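You operate a simulated robot arm through the tools that you are given. There is no shell and no other tool. Be economical: measure what you need, move in short steps, check, and stop when the job is done.

Carry out the task below with a simulated robot arm. There is one attempt and no reset: what you move stays moved.

TASK
Put the foam cube from the steel table and the strainer that says "62" from the steel table in the blue tote.

It is judged by the outcome, as a careful person would: the job done as asked, and still so three seconds after it is handed in. It fails if anything else is knocked over, pushed out of place, dropped, spilled or broken.

THE ROBOT
A 7-joint arm with a two-finger parallel gripper, fixed in place. Base frame: the origin is at the foot of the arm, x ahead of it, y to its left, z up; the work surface is at about z = 79.3. Lengths are in cm, angles in degrees, forces in N, time in s.
With the tool pointing down near the work surface it reaches from about 30 to 70 cm from the base axis. Its first joint turns from -66.0 to 66.0 degrees. Payload 1.57 kg.
Tool frame: the origin (TCP) lies between the finger pads and is the grasp point; the fingertips stand 3 cm ahead of it; z points along the fingers, y is the line along which they close. The gripper opens to 11 cm. The fingers are 2.4 cm wide and 1.2 cm thick; the gripper's body (4.8 by 11.2 cm) begins 7.8 cm behind the TCP.
Orientation is told as [roll, pitch, yaw] about the base's x, y, z axes, in that order, counted from this pose: with the fingers straight down and closing along the base's y, the tool's x points along the base's -x, its y along +y and its z along -z.

THE INTERFACE
- The arm moves only by the tool apply_moves. Its arguments are lists of equal length, an entry for each row: "delta_pos": the shift along the tool's x, y, z in mm, a list of three; "delta_rot": the turn, a rotation vector about the tool's x, y, z in degrees, a list of three; "grip": the closure in counts, from 0 (fully open) to 255 (shut). In form: {"delta_pos": [[dx, dy, dz], ...], "delta_rot": [[rx, ry, rz], ...], "grip": [grip, ...]}. A call has 1 to 8 rows; each row shifts and turns the commanded pose from where the row before left it, along the tool's axes as they then stand. A row lasts 0.2 s, in which the tool goes at most 5 cm and 8.6 degrees; a call with a longer step from one row to the next is refused whole, and so is a gripper value outside its range. A pose out of reach is approached as far as the arm can. The call stops where the force on the tool passes 40 N (or 10 N more than at its start, if that is more) or the arm is blocked; 0.2 s more then pass. The fingers move at their own pace (about 10.8 cm/s each) and stop on an object; they squeeze with about 29 N. The grip force told is the motor's: it shows also when the fingers shut on nothing. Time passes only in rows, and 0.2 s behind the last, so rows that do not move let the fingers close. It gives the time, the measured TCP pose, the force on the tool (base axes), the opening and the grip force at its end, in the units of the frame above (readings bear some noise), and new pictures: "pictures" is both (left out), scene, wrist or none.
- Cameras (640 x 400 px; columns grow to the right, rows downward): "scene" is fixed at [16.32, -38.9, 140.3]; the picture's right is [0.80, -0.60, 0.00], its down [-0.34, -0.45, -0.82] and it looks along [0.49, 0.66, -0.57] (base axes); focal length 368 px, centre (320, 200). "wrist" rides on the gripper at [-3.6, 0, -8] in the tool frame; the picture's right is [0.00, -1.00, 0.00], its down [0.97, 0.00, -0.24] and it looks along [0.24, 0.00, 0.97] (tool axes); focal length 218 px, centre (320, 200).
- measure_at(camera, pixels): for up to 12 pixels [column, row] of the newest picture of that camera ("zoom" is the newest enlarged one), the place [x, y, z] in the base frame of the surface seen there, good to about 0.2 cm. No time passes.
- close_up(camera, box): a new picture of the part [left, top, right, bottom] of that camera's present view, enlarged. No time passes.
- job_done(): hands the job in; it is judged then, once.

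Work in short steps. Measure before you move; look again where a grasp or a placing could have gone wrong, and mend it. You have 60 turns and 120 pictures in all, the two below and enlarged ones among them. Open the gripper and draw the arm clear of the work before you hand the job in, unless the task says otherwise; then end with one line.

The tools are called after "Call:" by a JSON object that holds its "fn" and its "kwargs". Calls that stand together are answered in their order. apply_moves: Moves the arm, as the interface text tells. Its arguments: {"type":"object","properties":{"delta_pos":{"type":"array"},"delta_rot":{"type":"array"},"grip":{"type":"array"},"pictures":{"type":"string","enum":["both","scene","wrist","none"]}},"required":["delta_pos","delta_rot","grip"]} The other tools are called the same way: measure_at (camera, pixels) gives the place of the surface under pixels of a picture; close_up (camera, box) takes an enlarged picture of a part of a camera's view; job_done () hands the job in.

At the start:

```text
time: 0.0
position: [45.47, -3.17, 116.41]
ee_rot: [0.1, 0.0, -0.1]
force: [-0.2, -0.1, 0.0]
width: 11.02
gripper_force: 0.0
```

scene: 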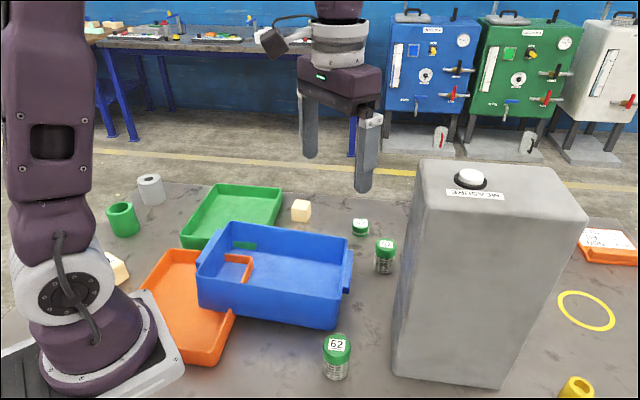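
wrist: 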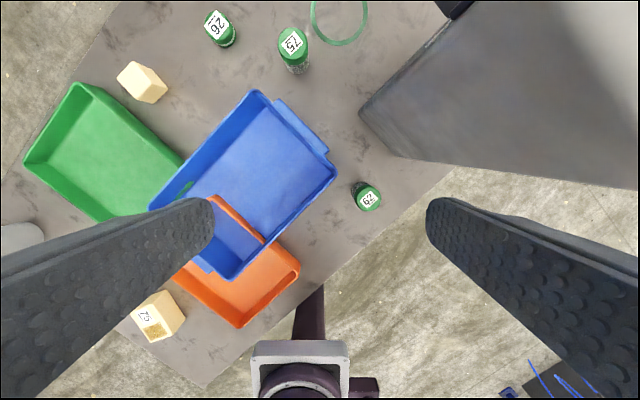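

The pictures show two pale blocks (wrist (142,82) and (158,315)) and three labelled strainers. I'll enlarge them to tell them apart.

Call:
{"fn": "close_up", "kwargs": {"camera": "wrist", "box": [100, 270, 228, 350]}}

Call:
{"fn": "close_up", "kwargs": {"camera": "wrist", "box": [100, 0, 400, 188]}}

Call:
{"fn": "close_up", "kwargs": {"camera": "scene", "box": [80, 170, 400, 370]}}

Call:
{"fn": "measure_at", "kwargs": {"camera": "wrist", "pixels": [[142, 82], [135, 75], [152, 300], [158, 328], [368, 198], [293, 40], [218, 25], [240, 170], [255, 92], [335, 172], [220, 278], [152, 205]]}}

Call:
{"fn": "measure_at", "kwargs": {"camera": "scene", "pixels": [[337, 344], [300, 203], [300, 215], [335, 378], [280, 270], [270, 310], [340, 325], [225, 225], [350, 262], [200, 265], [235, 270], [118, 270]]}}

```text
5.00 times, centred on (164, 310) of wrist
```

zoom: 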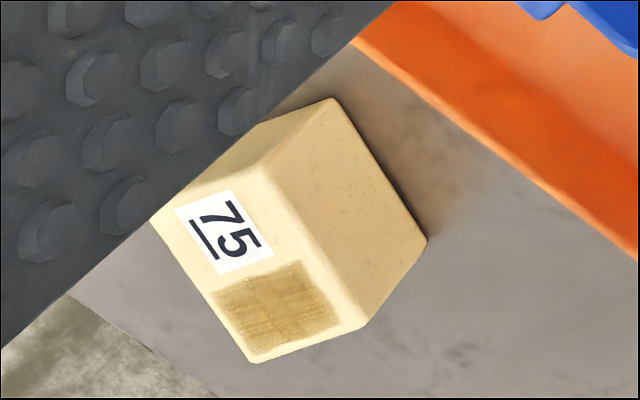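

```text
2.13 times, centred on (250, 94) of wrist
```

zoom: 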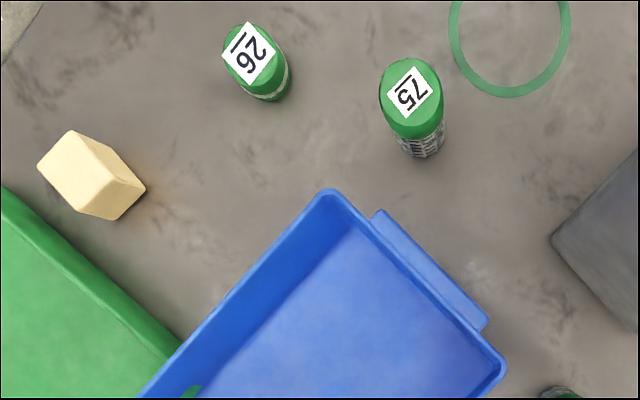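

```text
2.00 times, centred on (240, 270) of scene
```

zoom: 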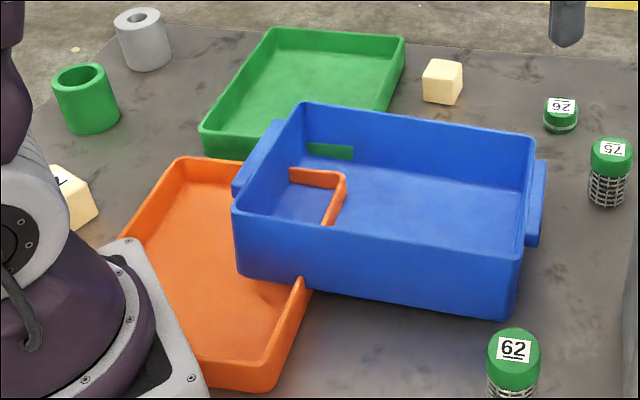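

```text
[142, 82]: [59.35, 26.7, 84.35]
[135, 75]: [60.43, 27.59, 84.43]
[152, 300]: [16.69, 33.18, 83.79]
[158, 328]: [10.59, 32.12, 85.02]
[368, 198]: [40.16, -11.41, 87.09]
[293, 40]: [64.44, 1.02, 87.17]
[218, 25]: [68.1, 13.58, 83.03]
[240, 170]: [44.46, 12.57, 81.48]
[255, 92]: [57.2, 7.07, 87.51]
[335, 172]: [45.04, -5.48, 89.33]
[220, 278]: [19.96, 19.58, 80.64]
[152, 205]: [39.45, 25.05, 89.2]
```

```text
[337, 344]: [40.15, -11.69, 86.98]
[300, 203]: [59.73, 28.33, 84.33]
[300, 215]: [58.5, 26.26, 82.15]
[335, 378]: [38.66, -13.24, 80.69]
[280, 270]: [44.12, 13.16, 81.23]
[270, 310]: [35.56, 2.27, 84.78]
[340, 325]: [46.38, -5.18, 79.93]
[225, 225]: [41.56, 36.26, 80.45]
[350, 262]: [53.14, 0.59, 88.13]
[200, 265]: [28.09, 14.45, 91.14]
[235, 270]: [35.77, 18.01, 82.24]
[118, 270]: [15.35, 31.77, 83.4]
```

Call:
{"fn": "measure_at", "kwargs": {"camera": "scene", "pixels": [[430, 170], [425, 205], [580, 215], [510, 225], [500, 380], [400, 370], [410, 290], [322, 375], [349, 375], [322, 348], [352, 348], [336, 336]]}}

Call:
{"fn": "close_up", "kwargs": {"camera": "scene", "box": [270, 180, 350, 230]}}

Call:
{"fn": "measure_at", "kwargs": {"camera": "wrist", "pixels": [[362, 112], [390, 150], [450, 165], [118, 78], [131, 62], [165, 90], [150, 103], [165, 72]]}}

```text
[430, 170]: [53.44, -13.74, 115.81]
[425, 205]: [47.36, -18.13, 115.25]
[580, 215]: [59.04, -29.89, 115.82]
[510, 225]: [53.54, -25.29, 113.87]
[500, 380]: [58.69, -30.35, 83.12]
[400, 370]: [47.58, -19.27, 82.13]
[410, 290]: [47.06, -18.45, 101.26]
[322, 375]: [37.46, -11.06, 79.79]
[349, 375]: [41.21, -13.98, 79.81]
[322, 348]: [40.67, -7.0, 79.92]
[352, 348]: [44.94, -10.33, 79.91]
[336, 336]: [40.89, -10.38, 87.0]
```

```text
8.00 times, centred on (310, 205) of scene
```

zoom: 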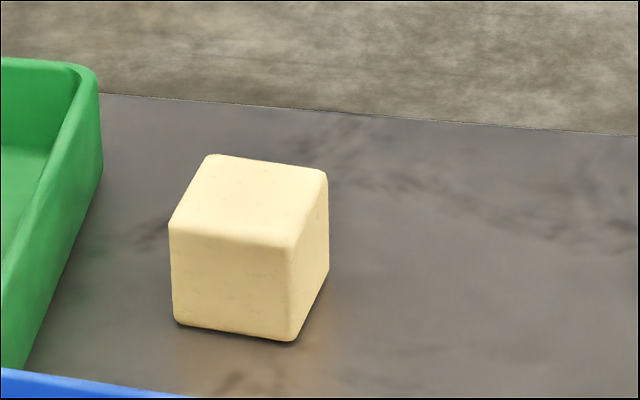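

```text
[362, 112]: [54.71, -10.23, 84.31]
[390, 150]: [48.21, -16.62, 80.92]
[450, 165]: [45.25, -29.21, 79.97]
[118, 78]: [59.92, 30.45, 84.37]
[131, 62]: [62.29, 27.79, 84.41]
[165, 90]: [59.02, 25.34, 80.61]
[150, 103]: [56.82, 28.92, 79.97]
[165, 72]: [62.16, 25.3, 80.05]
```

Strainer 62 stands at about (40.2,-11.5), with its top at z 87. The cabinet face is about 9.6 cm away and the tote wall about 7.6 cm. I go above the strainer with the fingers partly closed.

Call:
{"fn": "apply_moves", "kwargs": {"delta_pos": [[13, -21, 45], [13, -21, 42], [13, -21, 42], [14, -21, 42], [0, 0, 0]], "delta_rot": [[0, 0, 0], [0, 0, 0], [0, 0, 0], [0, 0, 0], [0, 0, 0]], "grip": [80, 80, 80, 80, 80]}}

```text
refused: row 1 steps farther than a row can; nothing moved
```

Call:
{"fn": "apply_moves", "kwargs": {"delta_pos": [[11, -17, 34], [11, -17, 34], [11, -17, 34], [10, -16, 34], [10, -16, 34], [0, 0, 0]], "delta_rot": [[0, 0, 0], [0, 0, 0], [0, 0, 0], [0, 0, 0], [0, 0, 0], [0, 0, 0]], "grip": [80, 80, 80, 80, 80, 80]}}

```text
time: 1.4
position: [40.28, -11.36, 99.35]
ee_rot: [0.0, 0.1, 0.0]
force: [-0.3, 0.6, -0.8]
width: 7.52
gripper_force: 0.0
```

scene: 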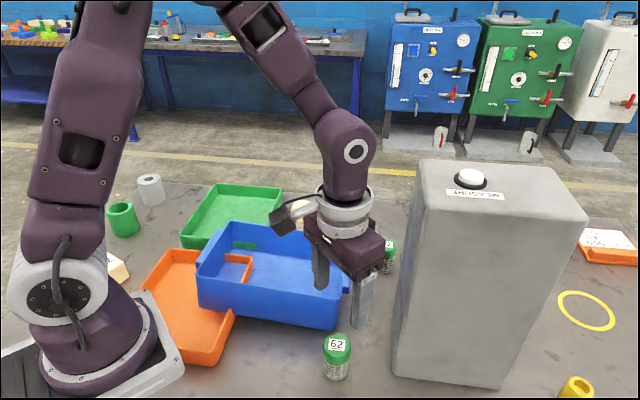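
wrist: 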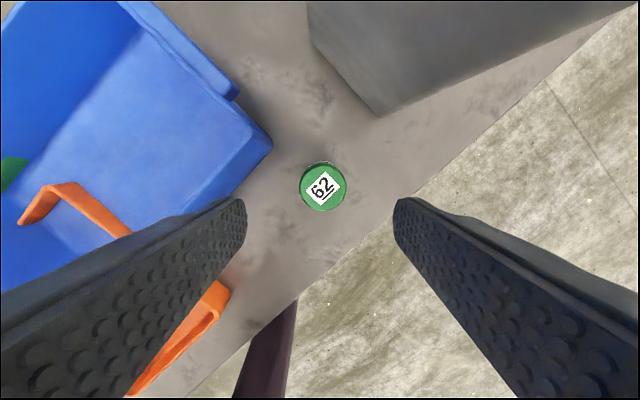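

Cap centre is at wrist (323,187). I measure its edges and the tote floor.

Call:
{"fn": "measure_at", "kwargs": {"camera": "wrist", "pixels": [[323, 187], [302, 188], [343, 188], [322, 168], [322, 206], [150, 110], [60, 150], [200, 100], [120, 180], [265, 145]]}}

Call:
{"fn": "measure_at", "kwargs": {"camera": "scene", "pixels": [[280, 255], [300, 285], [270, 285], [215, 235], [240, 225], [345, 325]]}}

```text
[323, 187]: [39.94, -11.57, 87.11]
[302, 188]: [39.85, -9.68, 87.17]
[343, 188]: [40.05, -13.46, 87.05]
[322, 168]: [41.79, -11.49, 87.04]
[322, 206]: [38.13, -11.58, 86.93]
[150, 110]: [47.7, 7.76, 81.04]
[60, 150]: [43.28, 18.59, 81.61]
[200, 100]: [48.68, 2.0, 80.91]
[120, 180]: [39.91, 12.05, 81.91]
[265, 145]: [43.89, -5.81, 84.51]
```

```text
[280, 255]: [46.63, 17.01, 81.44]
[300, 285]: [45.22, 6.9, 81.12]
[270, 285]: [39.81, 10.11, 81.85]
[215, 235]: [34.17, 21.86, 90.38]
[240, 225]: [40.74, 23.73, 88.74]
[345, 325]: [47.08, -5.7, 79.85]
```

Cap centre is (39.95,-11.57) with a diameter of 3.8. I go down to z 85 and close.

Call:
{"fn": "apply_moves", "kwargs": {"delta_pos": [[3, -2, 35], [0, 0, 35], [0, 0, 35], [0, 0, 38], [0, 0, 0], [0, 0, 0], [0, 0, 0]], "delta_rot": [[0, 0, 0], [0, 0, 0], [0, 0, 0], [0, 0, 0], [0, 0, 0], [0, 0, 0], [0, 0, 0]], "grip": [80, 80, 80, 80, 80, 255, 255]}}

```text
time: 3.0
position: [39.73, -11.69, 85.08]
ee_rot: [0.0, 0.0, 0.0]
force: [-0.7, -0.7, -1.1]
width: 4.43
gripper_force: 28.5
```

scene: 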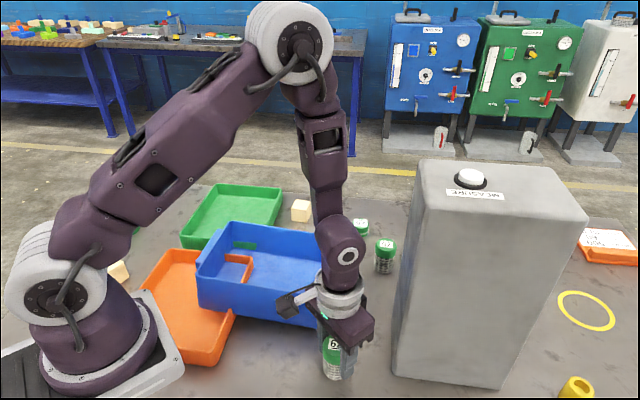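
wrist: 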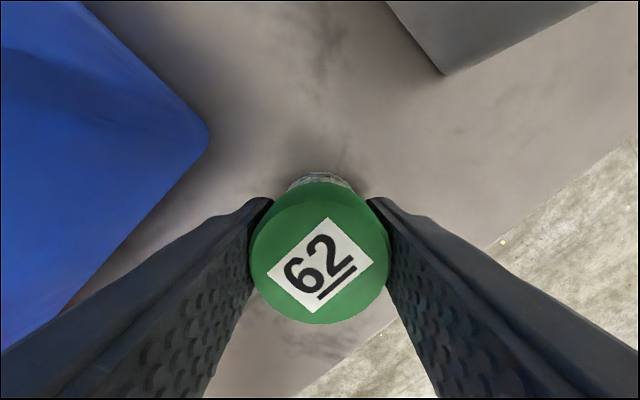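

Strainer gripped (width 4.43). I lift it 14 cm and look.

Call:
{"fn": "apply_moves", "kwargs": {"delta_pos": [[0, 0, -35], [0, 0, -35], [0, 0, -35], [0, 0, -35], [-24, 25, 0], [-24, 28, 0], [-24, 30, 0]], "delta_rot": [[0, 0, 0], [0, 0, 0], [0, 0, 0], [0, 0, 0], [0, 0, 0], [0, 0, 0], [0, 0, 0]], "grip": [255, 255, 255, 255, 255, 255, 255], "pictures": "scene"}}

```text
time: 4.6
position: [47.12, -3.29, 99.03]
ee_rot: [0.0, 0.0, 0.0]
force: [0.5, 0.5, -0.1]
width: 0.0
gripper_force: 21.7
```

scene: 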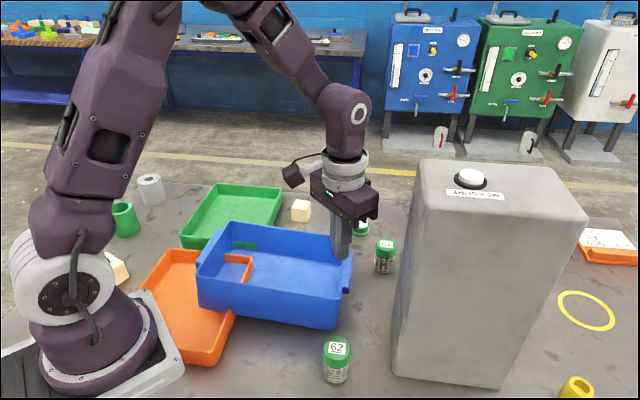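

The strainer stayed behind, upright at scene (337,350). I return above it and look.

Call:
{"fn": "apply_moves", "kwargs": {"delta_pos": [[24, -28, 0], [24, -28, 0], [24, -28, 0], [0, 0, 0]], "delta_rot": [[0, 0, 0], [0, 0, 0], [0, 0, 0], [0, 0, 0]], "grip": [80, 80, 80, 80], "pictures": "wrist"}}

Call:
{"fn": "close_up", "kwargs": {"camera": "scene", "box": [300, 330, 380, 390]}}

```text
time: 5.6
position: [39.85, -11.75, 99.12]
ee_rot: [0.0, 0.0, -0.1]
force: [0.2, 0.7, -0.3]
width: 7.54
gripper_force: 0.0
```

wrist: 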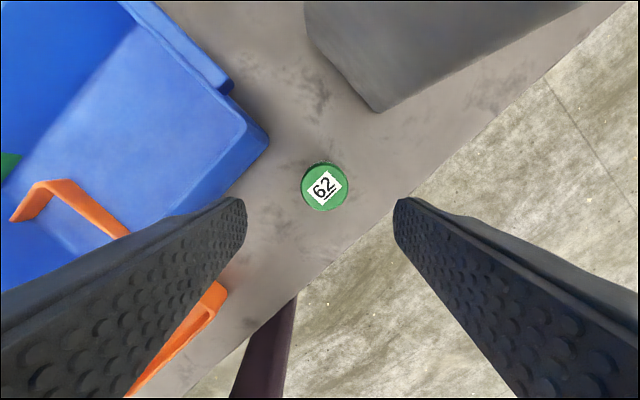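

```text
6.67 times, centred on (340, 360) of scene
```

zoom: 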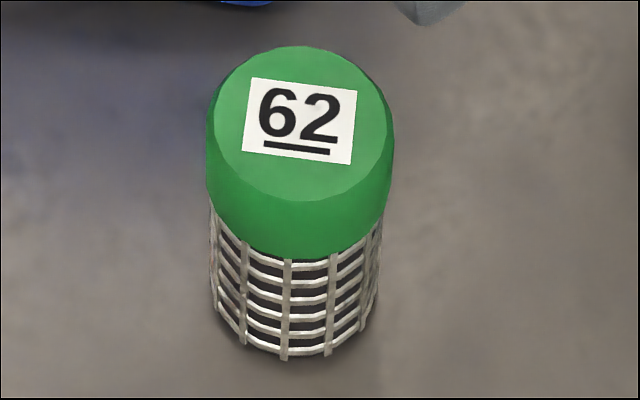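

Call:
{"fn": "measure_at", "kwargs": {"camera": "zoom", "pixels": [[300, 245], [290, 262], [300, 215], [285, 345], [285, 320], [265, 300]]}}

Call:
{"fn": "measure_at", "kwargs": {"camera": "wrist", "pixels": [[324, 187], [303, 187], [345, 187], [324, 166], [324, 207]]}}

```text
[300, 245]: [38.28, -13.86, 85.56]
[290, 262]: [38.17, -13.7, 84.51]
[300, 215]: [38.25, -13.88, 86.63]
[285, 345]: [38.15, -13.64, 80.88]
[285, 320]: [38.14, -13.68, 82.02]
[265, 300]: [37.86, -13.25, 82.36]
```

```text
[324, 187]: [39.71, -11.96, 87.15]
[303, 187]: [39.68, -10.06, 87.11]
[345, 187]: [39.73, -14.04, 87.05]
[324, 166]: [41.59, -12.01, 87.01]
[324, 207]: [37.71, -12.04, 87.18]
```

The strainer is now centred at (39.7,-12.0), upright, with a 4.4 cm cap. I'll grip lower, wait longer and lift slowly.

Call:
{"fn": "apply_moves", "kwargs": {"delta_pos": [[2, -2, 40], [0, 0, 40], [0, 0, 40], [0, 0, 36], [0, 0, 0], [0, 0, 0], [0, 0, 0], [0, 0, 0]], "delta_rot": [[0, 0, 0], [0, 0, 0], [0, 0, 0], [0, 0, 0], [0, 0, 0], [0, 0, 0], [0, 0, 0], [0, 0, 0]], "grip": [80, 80, 80, 80, 80, 255, 255, 255], "pictures": "wrist"}}

Call:
{"fn": "close_up", "kwargs": {"camera": "scene", "box": [290, 310, 390, 390]}}

```text
time: 7.4
position: [39.8, -11.96, 83.33]
ee_rot: [0.0, 0.1, 0.0]
force: [-1.3, -0.5, -0.2]
width: 4.42
gripper_force: 28.7
```

wrist: 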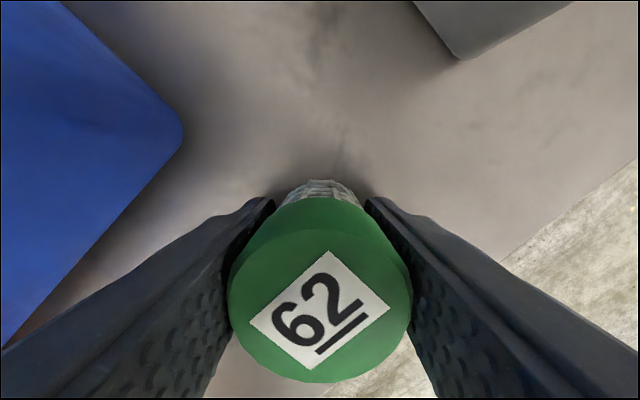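

```text
5.00 times, centred on (340, 350) of scene
```

zoom: 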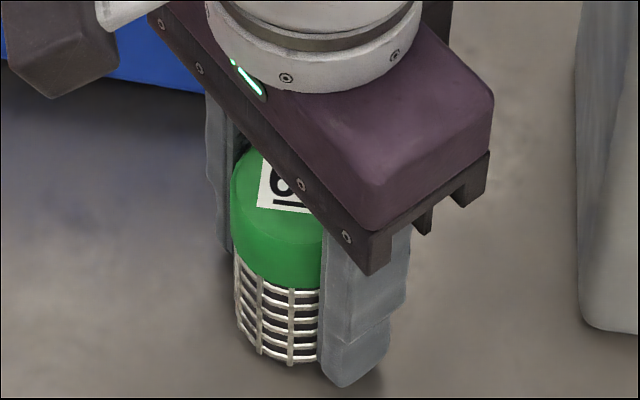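

Gripped at z 83.3. I lift slowly and check.

Call:
{"fn": "apply_moves", "kwargs": {"delta_pos": [[0, 0, -2], [0, 0, -4], [0, 0, -6], [0, 0, -8], [0, 0, -10], [0, 0, 0]], "delta_rot": [[0, 0, 0], [0, 0, 0], [0, 0, 0], [0, 0, 0], [0, 0, 0], [0, 0, 0]], "grip": [255, 255, 255, 255, 255, 255], "pictures": "wrist"}}

```text
time: 8.8
position: [39.68, -11.9, 86.55]
ee_rot: [0.0, 0.0, 0.0]
force: [0.5, 0.9, -1.0]
width: 4.44
gripper_force: 28.9
```

wrist: 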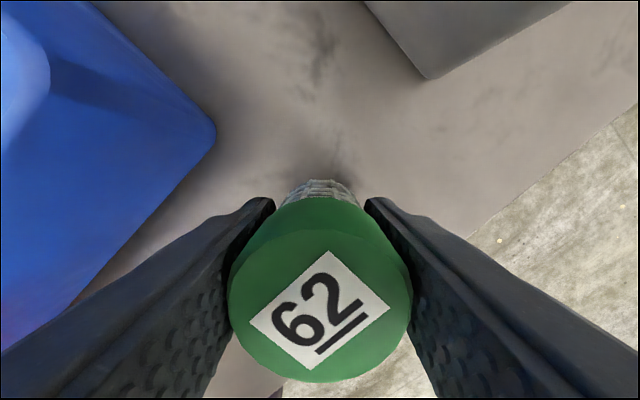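

Held with no slip. I keep lifting in moderate steps.

Call:
{"fn": "apply_moves", "kwargs": {"delta_pos": [[0, 0, -8], [0, 0, -14], [0, 0, -18], [0, 0, -18], [0, 0, -18], [0, 0, -16], [0, 0, -10], [0, 0, -4]], "delta_rot": [[0, 0, 0], [0, 0, 0], [0, 0, 0], [0, 0, 0], [0, 0, 0], [0, 0, 0], [0, 0, 0], [0, 0, 0]], "grip": [255, 255, 255, 255, 255, 255, 255, 255], "pictures": "scene"}}

```text
time: 10.6
position: [39.56, -11.86, 97.1]
ee_rot: [0.0, 0.0, 0.0]
force: [-0.7, -0.3, -1.1]
width: 4.44
gripper_force: 28.8
```

scene: 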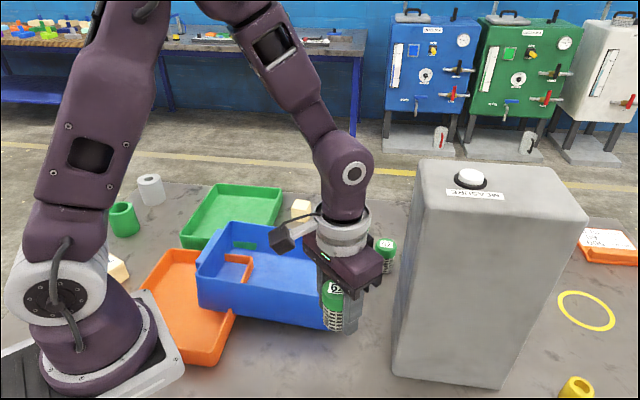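

Still held at z 97, so its bottom is near 93, above the rim. I carry it over the tote to (47,4.6).

Call:
{"fn": "apply_moves", "kwargs": {"delta_pos": [[-4, 10, 0], [-9, 20, 0], [-12, 26, 0], [-13, 28, 0], [-13, 28, 0], [-12, 26, 0], [-8, 18, 0], [-3, 9, 0]], "delta_rot": [[0, 0, 0], [0, 0, 0], [0, 0, 0], [0, 0, 0], [0, 0, 0], [0, 0, 0], [0, 0, 0], [0, 0, 0]], "grip": [255, 255, 255, 255, 255, 255, 255, 255]}}

```text
time: 12.4
position: [47.14, 4.82, 97.0]
ee_rot: [0.0, 0.1, 0.0]
force: [-0.3, 0.2, -0.2]
width: 4.44
gripper_force: 28.8
```

scene: 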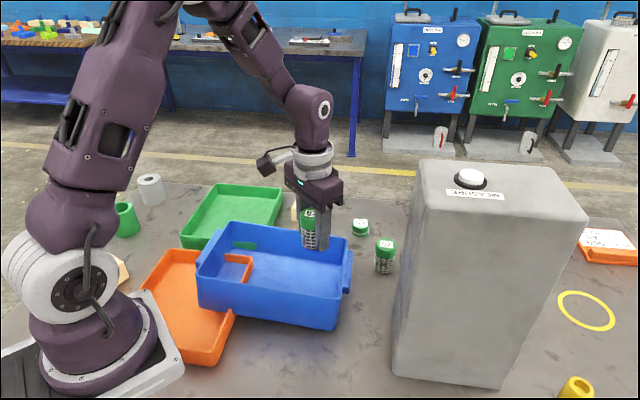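
wrist: 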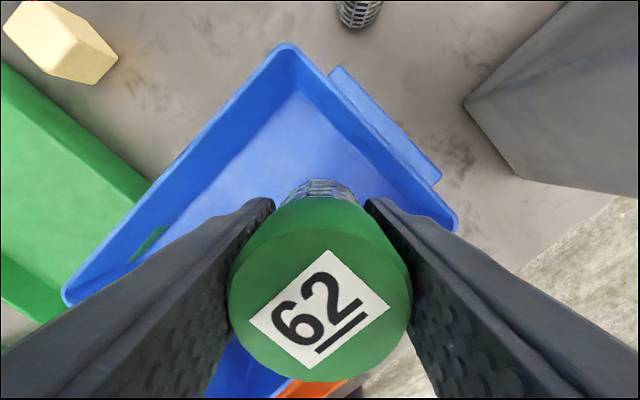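

Centred well inside the tote. I lower it to just above the floor.

Call:
{"fn": "apply_moves", "kwargs": {"delta_pos": [[0, 0, 10], [0, 0, 20], [0, 0, 24], [0, 0, 24], [0, 0, 20], [0, 0, 12], [0, 0, 6], [0, 0, 4]], "delta_rot": [[0, 0, 0], [0, 0, 0], [0, 0, 0], [0, 0, 0], [0, 0, 0], [0, 0, 0], [0, 0, 0], [0, 0, 0]], "grip": [255, 255, 255, 255, 255, 255, 255, 255]}}

```text
time: 14.2
position: [47.08, 4.6, 85.04]
ee_rot: [-0.1, 0.0, 0.0]
force: [-0.2, -0.8, -0.9]
width: 4.43
gripper_force: 28.6
```

scene: 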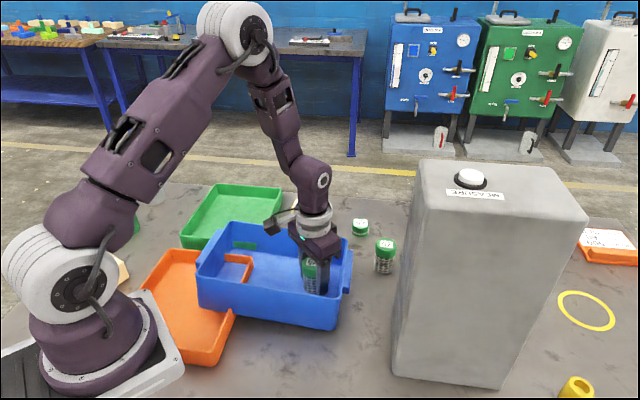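
wrist: 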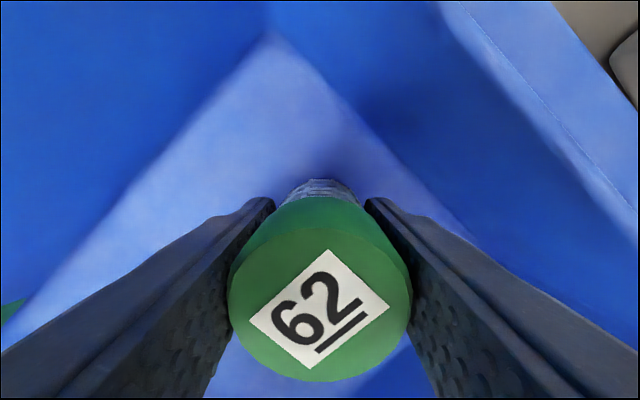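

No contact yet, so I creep down in small steps.

Call:
{"fn": "apply_moves", "kwargs": {"delta_pos": [[0, 0, 2], [0, 0, 2], [0, 0, 0]], "delta_rot": [[0, 0, 0], [0, 0, 0], [0, 0, 0]], "grip": [255, 255, 255], "pictures": "none"}}

```text
time: 15.0
position: [47.17, 4.57, 84.8]
ee_rot: [-0.1, 0.0, 0.0]
force: [-3.3, -1.0, 12.9]
width: 4.43
gripper_force: 29.4
```

Contact (12.9 N). I release, then rise slowly.

Call:
{"fn": "apply_moves", "kwargs": {"delta_pos": [[0, 0, 0], [0, 0, 0], [0, 0, -10], [0, 0, -30], [0, 0, -40], [0, 0, -40], [0, 0, -30], [0, 0, 0]], "delta_rot": [[0, 0, 0], [0, 0, 0], [0, 0, 0], [0, 0, 0], [0, 0, 0], [0, 0, 0], [0, 0, 0], [0, 0, 0]], "grip": [100, 100, 100, 100, 100, 100, 100, 100]}}

```text
time: 16.8
position: [47.09, 4.73, 99.83]
ee_rot: [0.0, 0.0, -0.1]
force: [-0.7, -0.5, -0.8]
width: 6.72
gripper_force: 0.1
```

scene: 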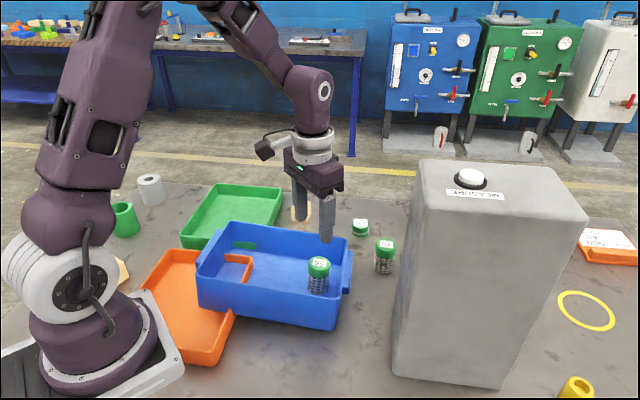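
wrist: 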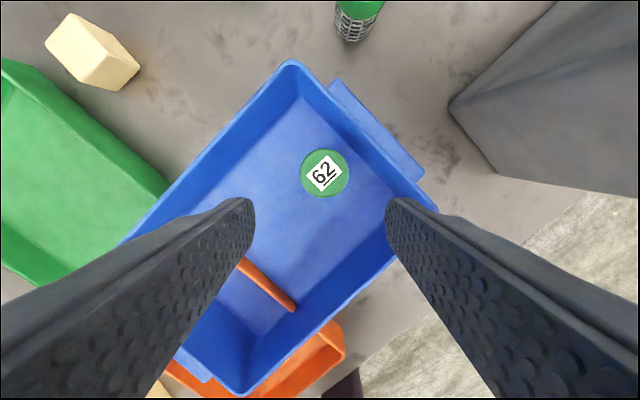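

Strainer 62 stands in the tote. Next I move above the pale cube near (60,28).

Call:
{"fn": "apply_moves", "kwargs": {"delta_pos": [[-15, 28, 0], [-20, 35, 0], [-20, 35, 0], [-20, 35, 0], [-20, 35, 0], [-18, 32, 0], [-7, 20, 0], [0, 0, 0]], "delta_rot": [[0, 0, 0], [0, 0, 0], [0, 0, 0], [0, 0, 0], [0, 0, 0], [0, 0, 0], [0, 0, 0], [0, 0, 0]], "grip": [60, 60, 60, 60, 60, 60, 60, 60]}}

```text
time: 18.6
position: [59.17, 26.69, 99.73]
ee_rot: [0.0, 0.1, 0.0]
force: [0.4, -0.2, 0.3]
width: 8.42
gripper_force: 0.0
```

scene: 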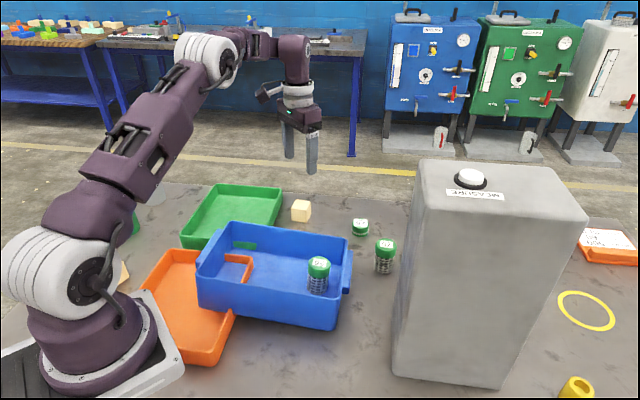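
wrist: 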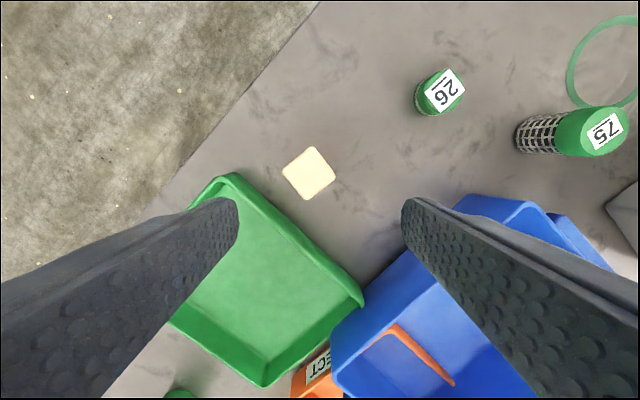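

Call:
{"fn": "measure_at", "kwargs": {"camera": "wrist", "pixels": [[285, 171], [312, 149], [334, 177], [306, 197], [309, 173], [230, 178], [280, 222], [355, 295], [470, 200], [400, 255]]}}

Call:
{"fn": "close_up", "kwargs": {"camera": "scene", "box": [80, 180, 360, 355]}}

```text
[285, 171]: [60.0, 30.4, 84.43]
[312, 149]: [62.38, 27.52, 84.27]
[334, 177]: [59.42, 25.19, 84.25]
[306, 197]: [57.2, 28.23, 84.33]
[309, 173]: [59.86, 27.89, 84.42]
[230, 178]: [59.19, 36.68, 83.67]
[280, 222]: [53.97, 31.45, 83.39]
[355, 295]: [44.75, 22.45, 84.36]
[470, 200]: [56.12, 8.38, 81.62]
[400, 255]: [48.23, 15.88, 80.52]
```

```text
2.29 times, centred on (220, 268) of scene
```

zoom: 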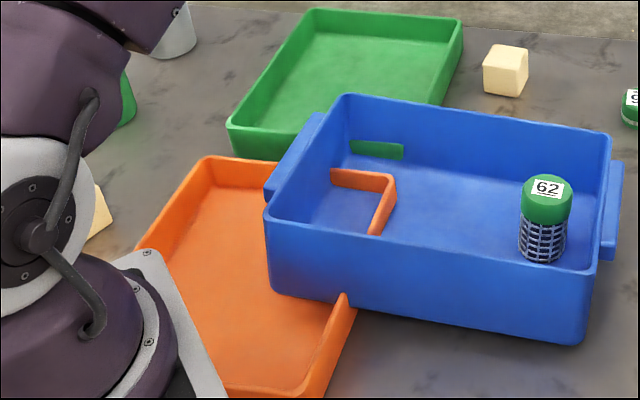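

Cube centre is (59.75,27.85), edges at about 38° and -51°, top z 84.35. I centre over it and turn the tool so the fingers match its faces.

Call:
{"fn": "apply_moves", "kwargs": {"delta_pos": [[-6, 12, 0], [0, 0, 0], [0, 0, 0], [0, 0, 0], [0, 0, 0], [0, 0, 0], [0, 0, 0]], "delta_rot": [[0, 0, 0], [0, 0, -7.7], [0, 0, -7.7], [0, 0, -7.7], [0, 0, -7.7], [0, 0, -7.7], [0, 0, 0]], "grip": [100, 100, 100, 100, 100, 100, 100], "pictures": "wrist"}}

```text
time: 20.2
position: [59.67, 27.75, 99.72]
ee_rot: [0.0, -0.1, 38.6]
force: [0.8, -0.4, -0.4]
width: 6.7
gripper_force: 0.1
```

wrist: 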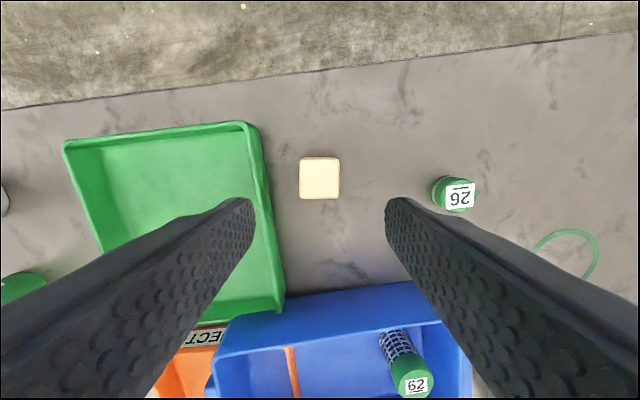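

Well aligned; the cube sits at wrist (319,178). I descend to z 83.3, close and wait.

Call:
{"fn": "apply_moves", "kwargs": {"delta_pos": [[0, 0, 38], [0, 0, 40], [0, 0, 40], [0, 0, 34], [0, 0, 12], [0, 0, 0], [0, 0, 0], [0, 0, 0]], "delta_rot": [[0, 0, 0], [0, 0, 0], [0, 0, 0], [0, 0, 0], [0, 0, 0], [0, 0, 0], [0, 0, 0], [0, 0, 0]], "grip": [100, 100, 100, 100, 100, 100, 255, 255]}}

```text
time: 22.0
position: [59.74, 27.88, 83.27]
ee_rot: [0.1, 0.0, 38.5]
force: [-0.6, -0.2, 0.2]
width: 4.28
gripper_force: 29.2
```

scene: 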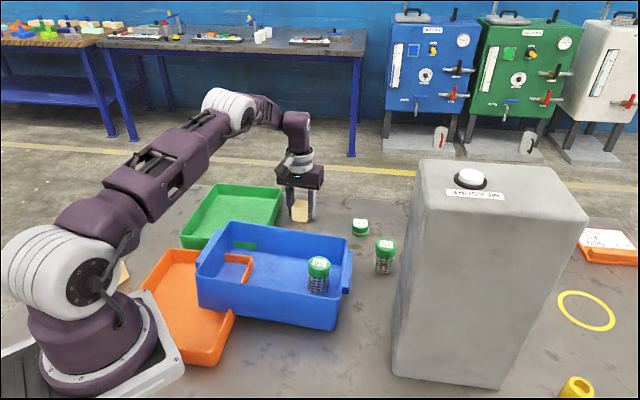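
wrist: 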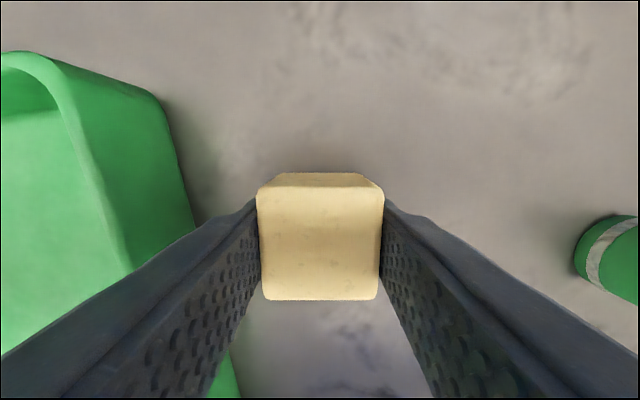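

Cube gripped (4.28). I lift gently.

Call:
{"fn": "apply_moves", "kwargs": {"delta_pos": [[0, 0, -4], [0, 0, -10], [0, 0, -18], [0, 0, -24], [0, 0, -24], [0, 0, -24], [0, 0, -18], [0, 0, -8]], "delta_rot": [[0, 0, 0], [0, 0, 0], [0, 0, 0], [0, 0, 0], [0, 0, 0], [0, 0, 0], [0, 0, 0], [0, 0, 0]], "grip": [255, 255, 255, 255, 255, 255, 255, 255]}}

```text
time: 23.8
position: [59.7, 27.94, 96.29]
ee_rot: [0.0, 0.1, 38.5]
force: [-0.4, -0.4, -0.6]
width: 4.3
gripper_force: 29.4
```

scene: 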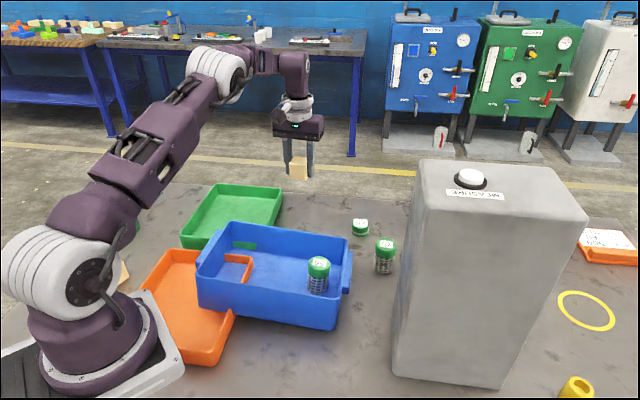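
wrist: 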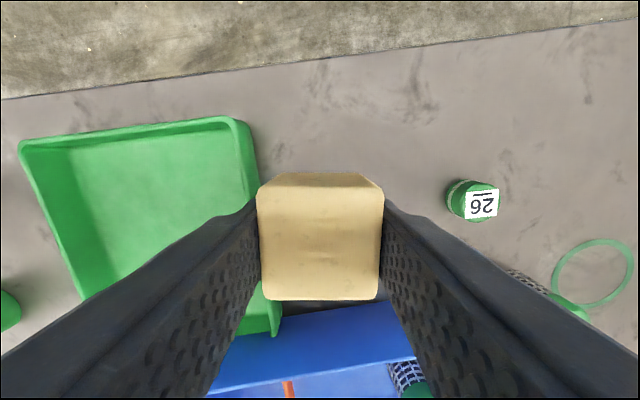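

Held. I measure the tote interior around the orange corner for a clear drop spot.

Call:
{"fn": "measure_at", "kwargs": {"camera": "scene", "pixels": [[253, 262], [242, 282], [251, 272], [225, 257], [270, 265], [285, 270], [265, 248], [318, 264], [296, 260], [283, 300], [310, 236], [240, 252]]}}

```text
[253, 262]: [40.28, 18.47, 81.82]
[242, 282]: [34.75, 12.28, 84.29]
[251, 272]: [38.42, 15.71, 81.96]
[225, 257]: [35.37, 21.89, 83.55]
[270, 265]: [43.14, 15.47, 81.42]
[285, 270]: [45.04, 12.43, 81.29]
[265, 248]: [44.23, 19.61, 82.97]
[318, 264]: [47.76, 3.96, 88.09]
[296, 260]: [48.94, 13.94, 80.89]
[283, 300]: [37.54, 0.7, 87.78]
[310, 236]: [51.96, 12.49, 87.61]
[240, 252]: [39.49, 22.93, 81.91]
```

Clear spot at (42.4,10.6). I carry the cube there at this height.

Call:
{"fn": "apply_moves", "kwargs": {"delta_pos": [[12, -2, 0], [28, -3, 0], [38, -4, 0], [42, -5, 0], [42, -5, 0], [38, -4, 0], [28, -3, 0], [15, -2, 0]], "delta_rot": [[0, 0, 0], [0, 0, 0], [0, 0, 0], [0, 0, 0], [0, 0, 0], [0, 0, 0], [0, 0, 0], [0, 0, 0]], "grip": [255, 255, 255, 255, 255, 255, 255, 255]}}

```text
time: 25.6
position: [42.51, 10.5, 96.27]
ee_rot: [0.0, 0.1, 38.5]
force: [0.2, 0.4, -0.5]
width: 4.29
gripper_force: 28.7
```

scene: 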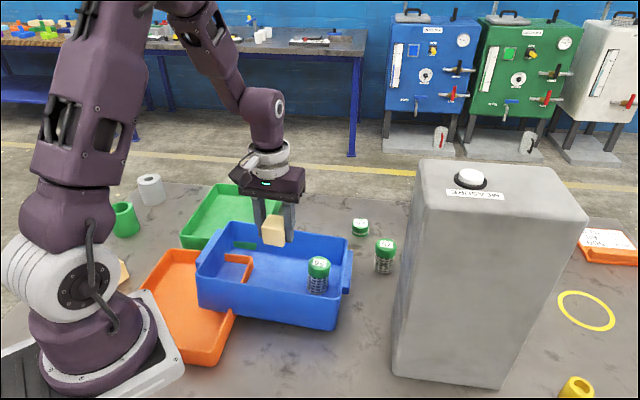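
wrist: 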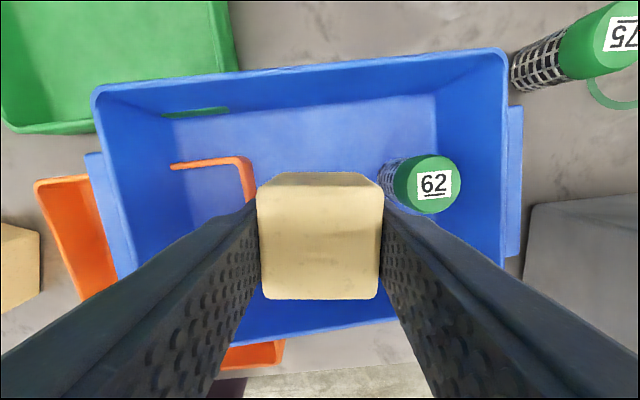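

Clear on all sides. I lower the cube to near the floor.

Call:
{"fn": "apply_moves", "kwargs": {"delta_pos": [[0, 0, 12], [0, 0, 22], [0, 0, 26], [0, 0, 22], [0, 0, 14], [0, 0, 7], [0, 0, 3], [0, 0, 2]], "delta_rot": [[0, 0, 0], [0, 0, 0], [0, 0, 0], [0, 0, 0], [0, 0, 0], [0, 0, 0], [0, 0, 0], [0, 0, 0]], "grip": [255, 255, 255, 255, 255, 255, 255, 255]}}

```text
time: 27.4
position: [42.44, 10.52, 85.6]
ee_rot: [0.0, 0.1, 38.5]
force: [-0.6, 0.3, -0.7]
width: 4.3
gripper_force: 29.2
```

scene: 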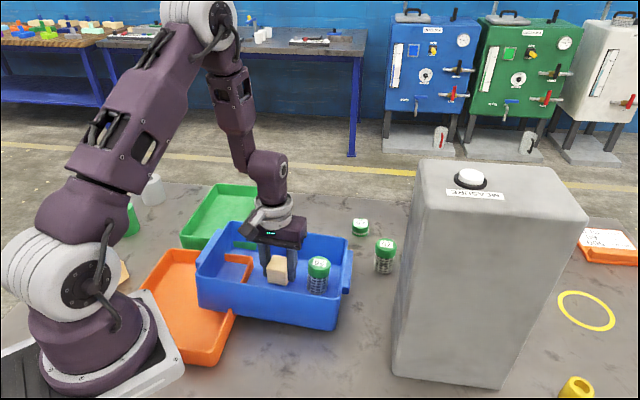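
wrist: 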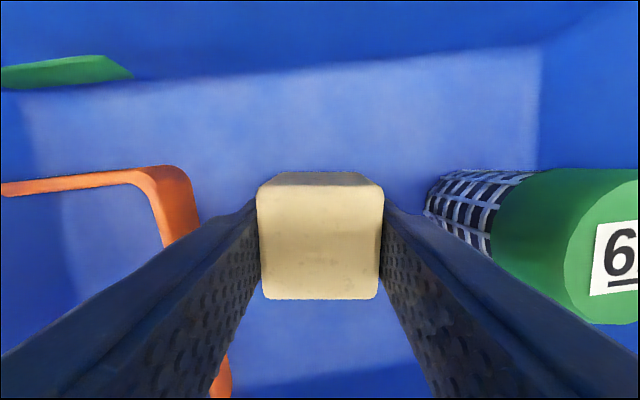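

Space is clear; I creep down a little further.

Call:
{"fn": "apply_moves", "kwargs": {"delta_pos": [[0, 0, 2], [0, 0, 2], [0, 0, 1], [0, 0, 0]], "delta_rot": [[0, 0, 0], [0, 0, 0], [0, 0, 0], [0, 0, 0]], "grip": [255, 255, 255, 255], "pictures": "none"}}

```text
time: 28.4
position: [42.56, 10.51, 84.94]
ee_rot: [0.0, -0.1, 38.4]
force: [2.4, 1.4, 22.9]
width: 4.28
gripper_force: 29.3
```

Contact (23 N). I ease up 1 mm, release a little, and rise.

Call:
{"fn": "apply_moves", "kwargs": {"delta_pos": [[0, 0, -1], [0, 0, 0], [0, 0, 0], [0, 0, -12], [0, 0, -30], [0, 0, -40], [0, 0, -40], [0, 0, -40]], "delta_rot": [[0, 0, 0], [0, 0, 0], [0, 0, 0], [0, 0, 0], [0, 0, 0], [0, 0, 0], [0, 0, 0], [0, 0, 0]], "grip": [255, 110, 110, 110, 110, 110, 110, 110]}}

Call:
{"fn": "close_up", "kwargs": {"camera": "scene", "box": [80, 170, 400, 370]}}

```text
time: 30.2
position: [42.57, 10.42, 101.28]
ee_rot: [-0.1, 0.0, 38.5]
force: [-0.5, 1.3, 0.2]
width: 6.28
gripper_force: 0.1
```

scene: 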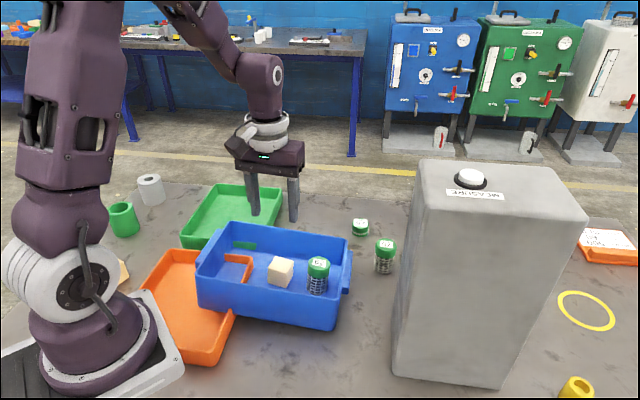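
wrist: 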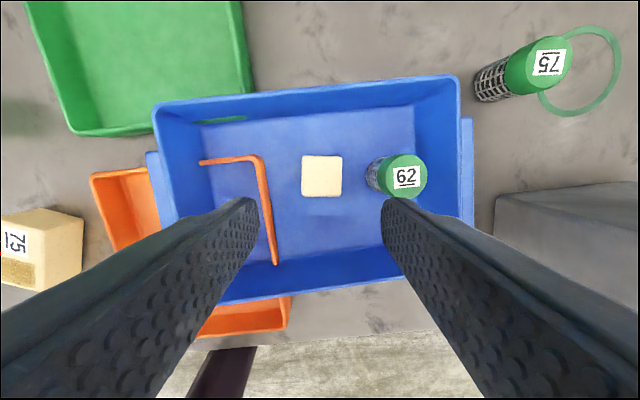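

```text
2.00 times, centred on (240, 270) of scene
```

zoom: 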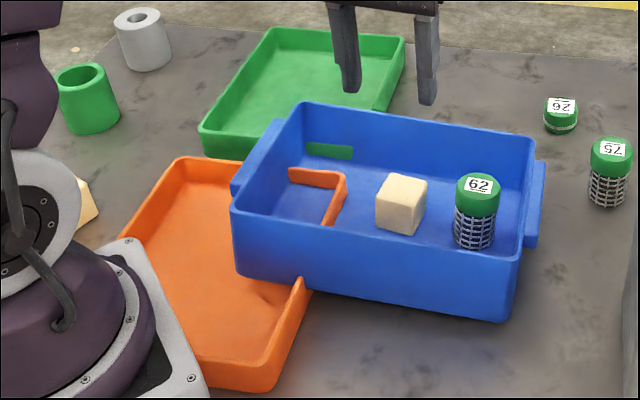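

Both objects stand in the tote and nothing else has moved. I take one look at the labelled block at wrist (40,245) to be sure I chose the right one.

Call:
{"fn": "close_up", "kwargs": {"camera": "wrist", "box": [0, 195, 112, 305]}}

Call:
{"fn": "measure_at", "kwargs": {"camera": "wrist", "pixels": [[5, 232], [34, 240], [5, 275], [32, 285], [80, 215], [78, 265], [40, 210]]}}

```text
3.64 times, centred on (56, 250) of wrist
```

zoom: 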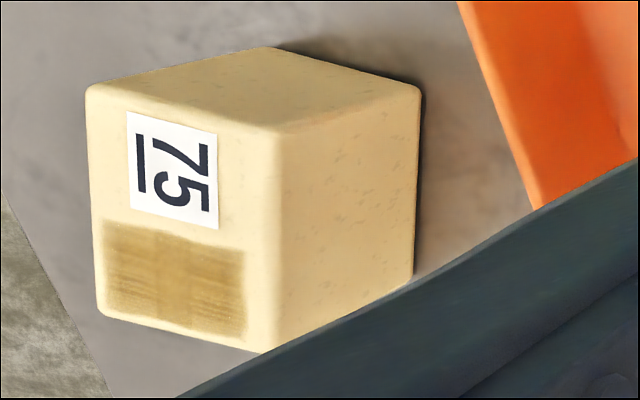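

```text
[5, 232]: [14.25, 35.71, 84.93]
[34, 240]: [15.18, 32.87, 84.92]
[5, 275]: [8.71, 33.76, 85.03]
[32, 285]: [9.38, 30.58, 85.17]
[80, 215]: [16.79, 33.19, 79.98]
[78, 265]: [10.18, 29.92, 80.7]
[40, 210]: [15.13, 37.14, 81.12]
```

The labelled "75" piece is a longer block with a brown patch, not the plain cube, and it is out of the arm's range. I raise the arm clear and open the gripper.

Call:
{"fn": "apply_moves", "kwargs": {"delta_pos": [[0, 0, -35], [0, 0, -35], [0, 0, -35], [0, 0, 0], [0, 0, 0]], "delta_rot": [[0, 0, 0], [0, 0, 0], [0, 0, 0], [0, 0, 0], [0, 0, 0]], "grip": [110, 60, 0, 0, 0], "pictures": "scene"}}

```text
time: 31.4
position: [42.49, 10.59, 111.82]
ee_rot: [0.0, -0.1, 38.7]
force: [0.9, 0.8, -0.3]
width: 11.01
gripper_force: 0.2
```

scene: 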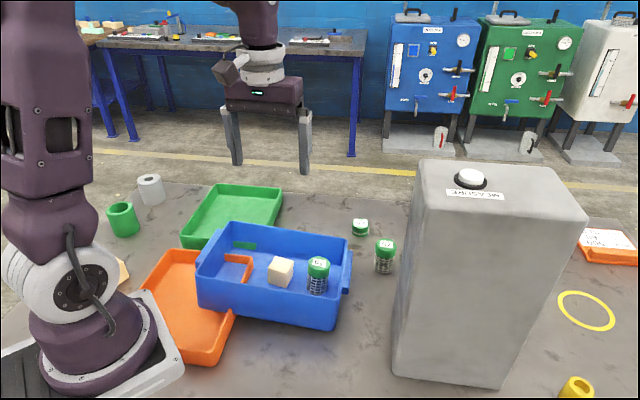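

The cube and strainer 62 rest in the blue tote and the arm is clear, so I hand in.

Call:
{"fn": "job_done", "kwargs": {}}

```text
The job is handed in.
```

The plain foam cube and the strainer marked "62" are both standing in the blue tote; the first strainer grip slipped and shifted it a few millimetres before the second held, and nothing else was moved.
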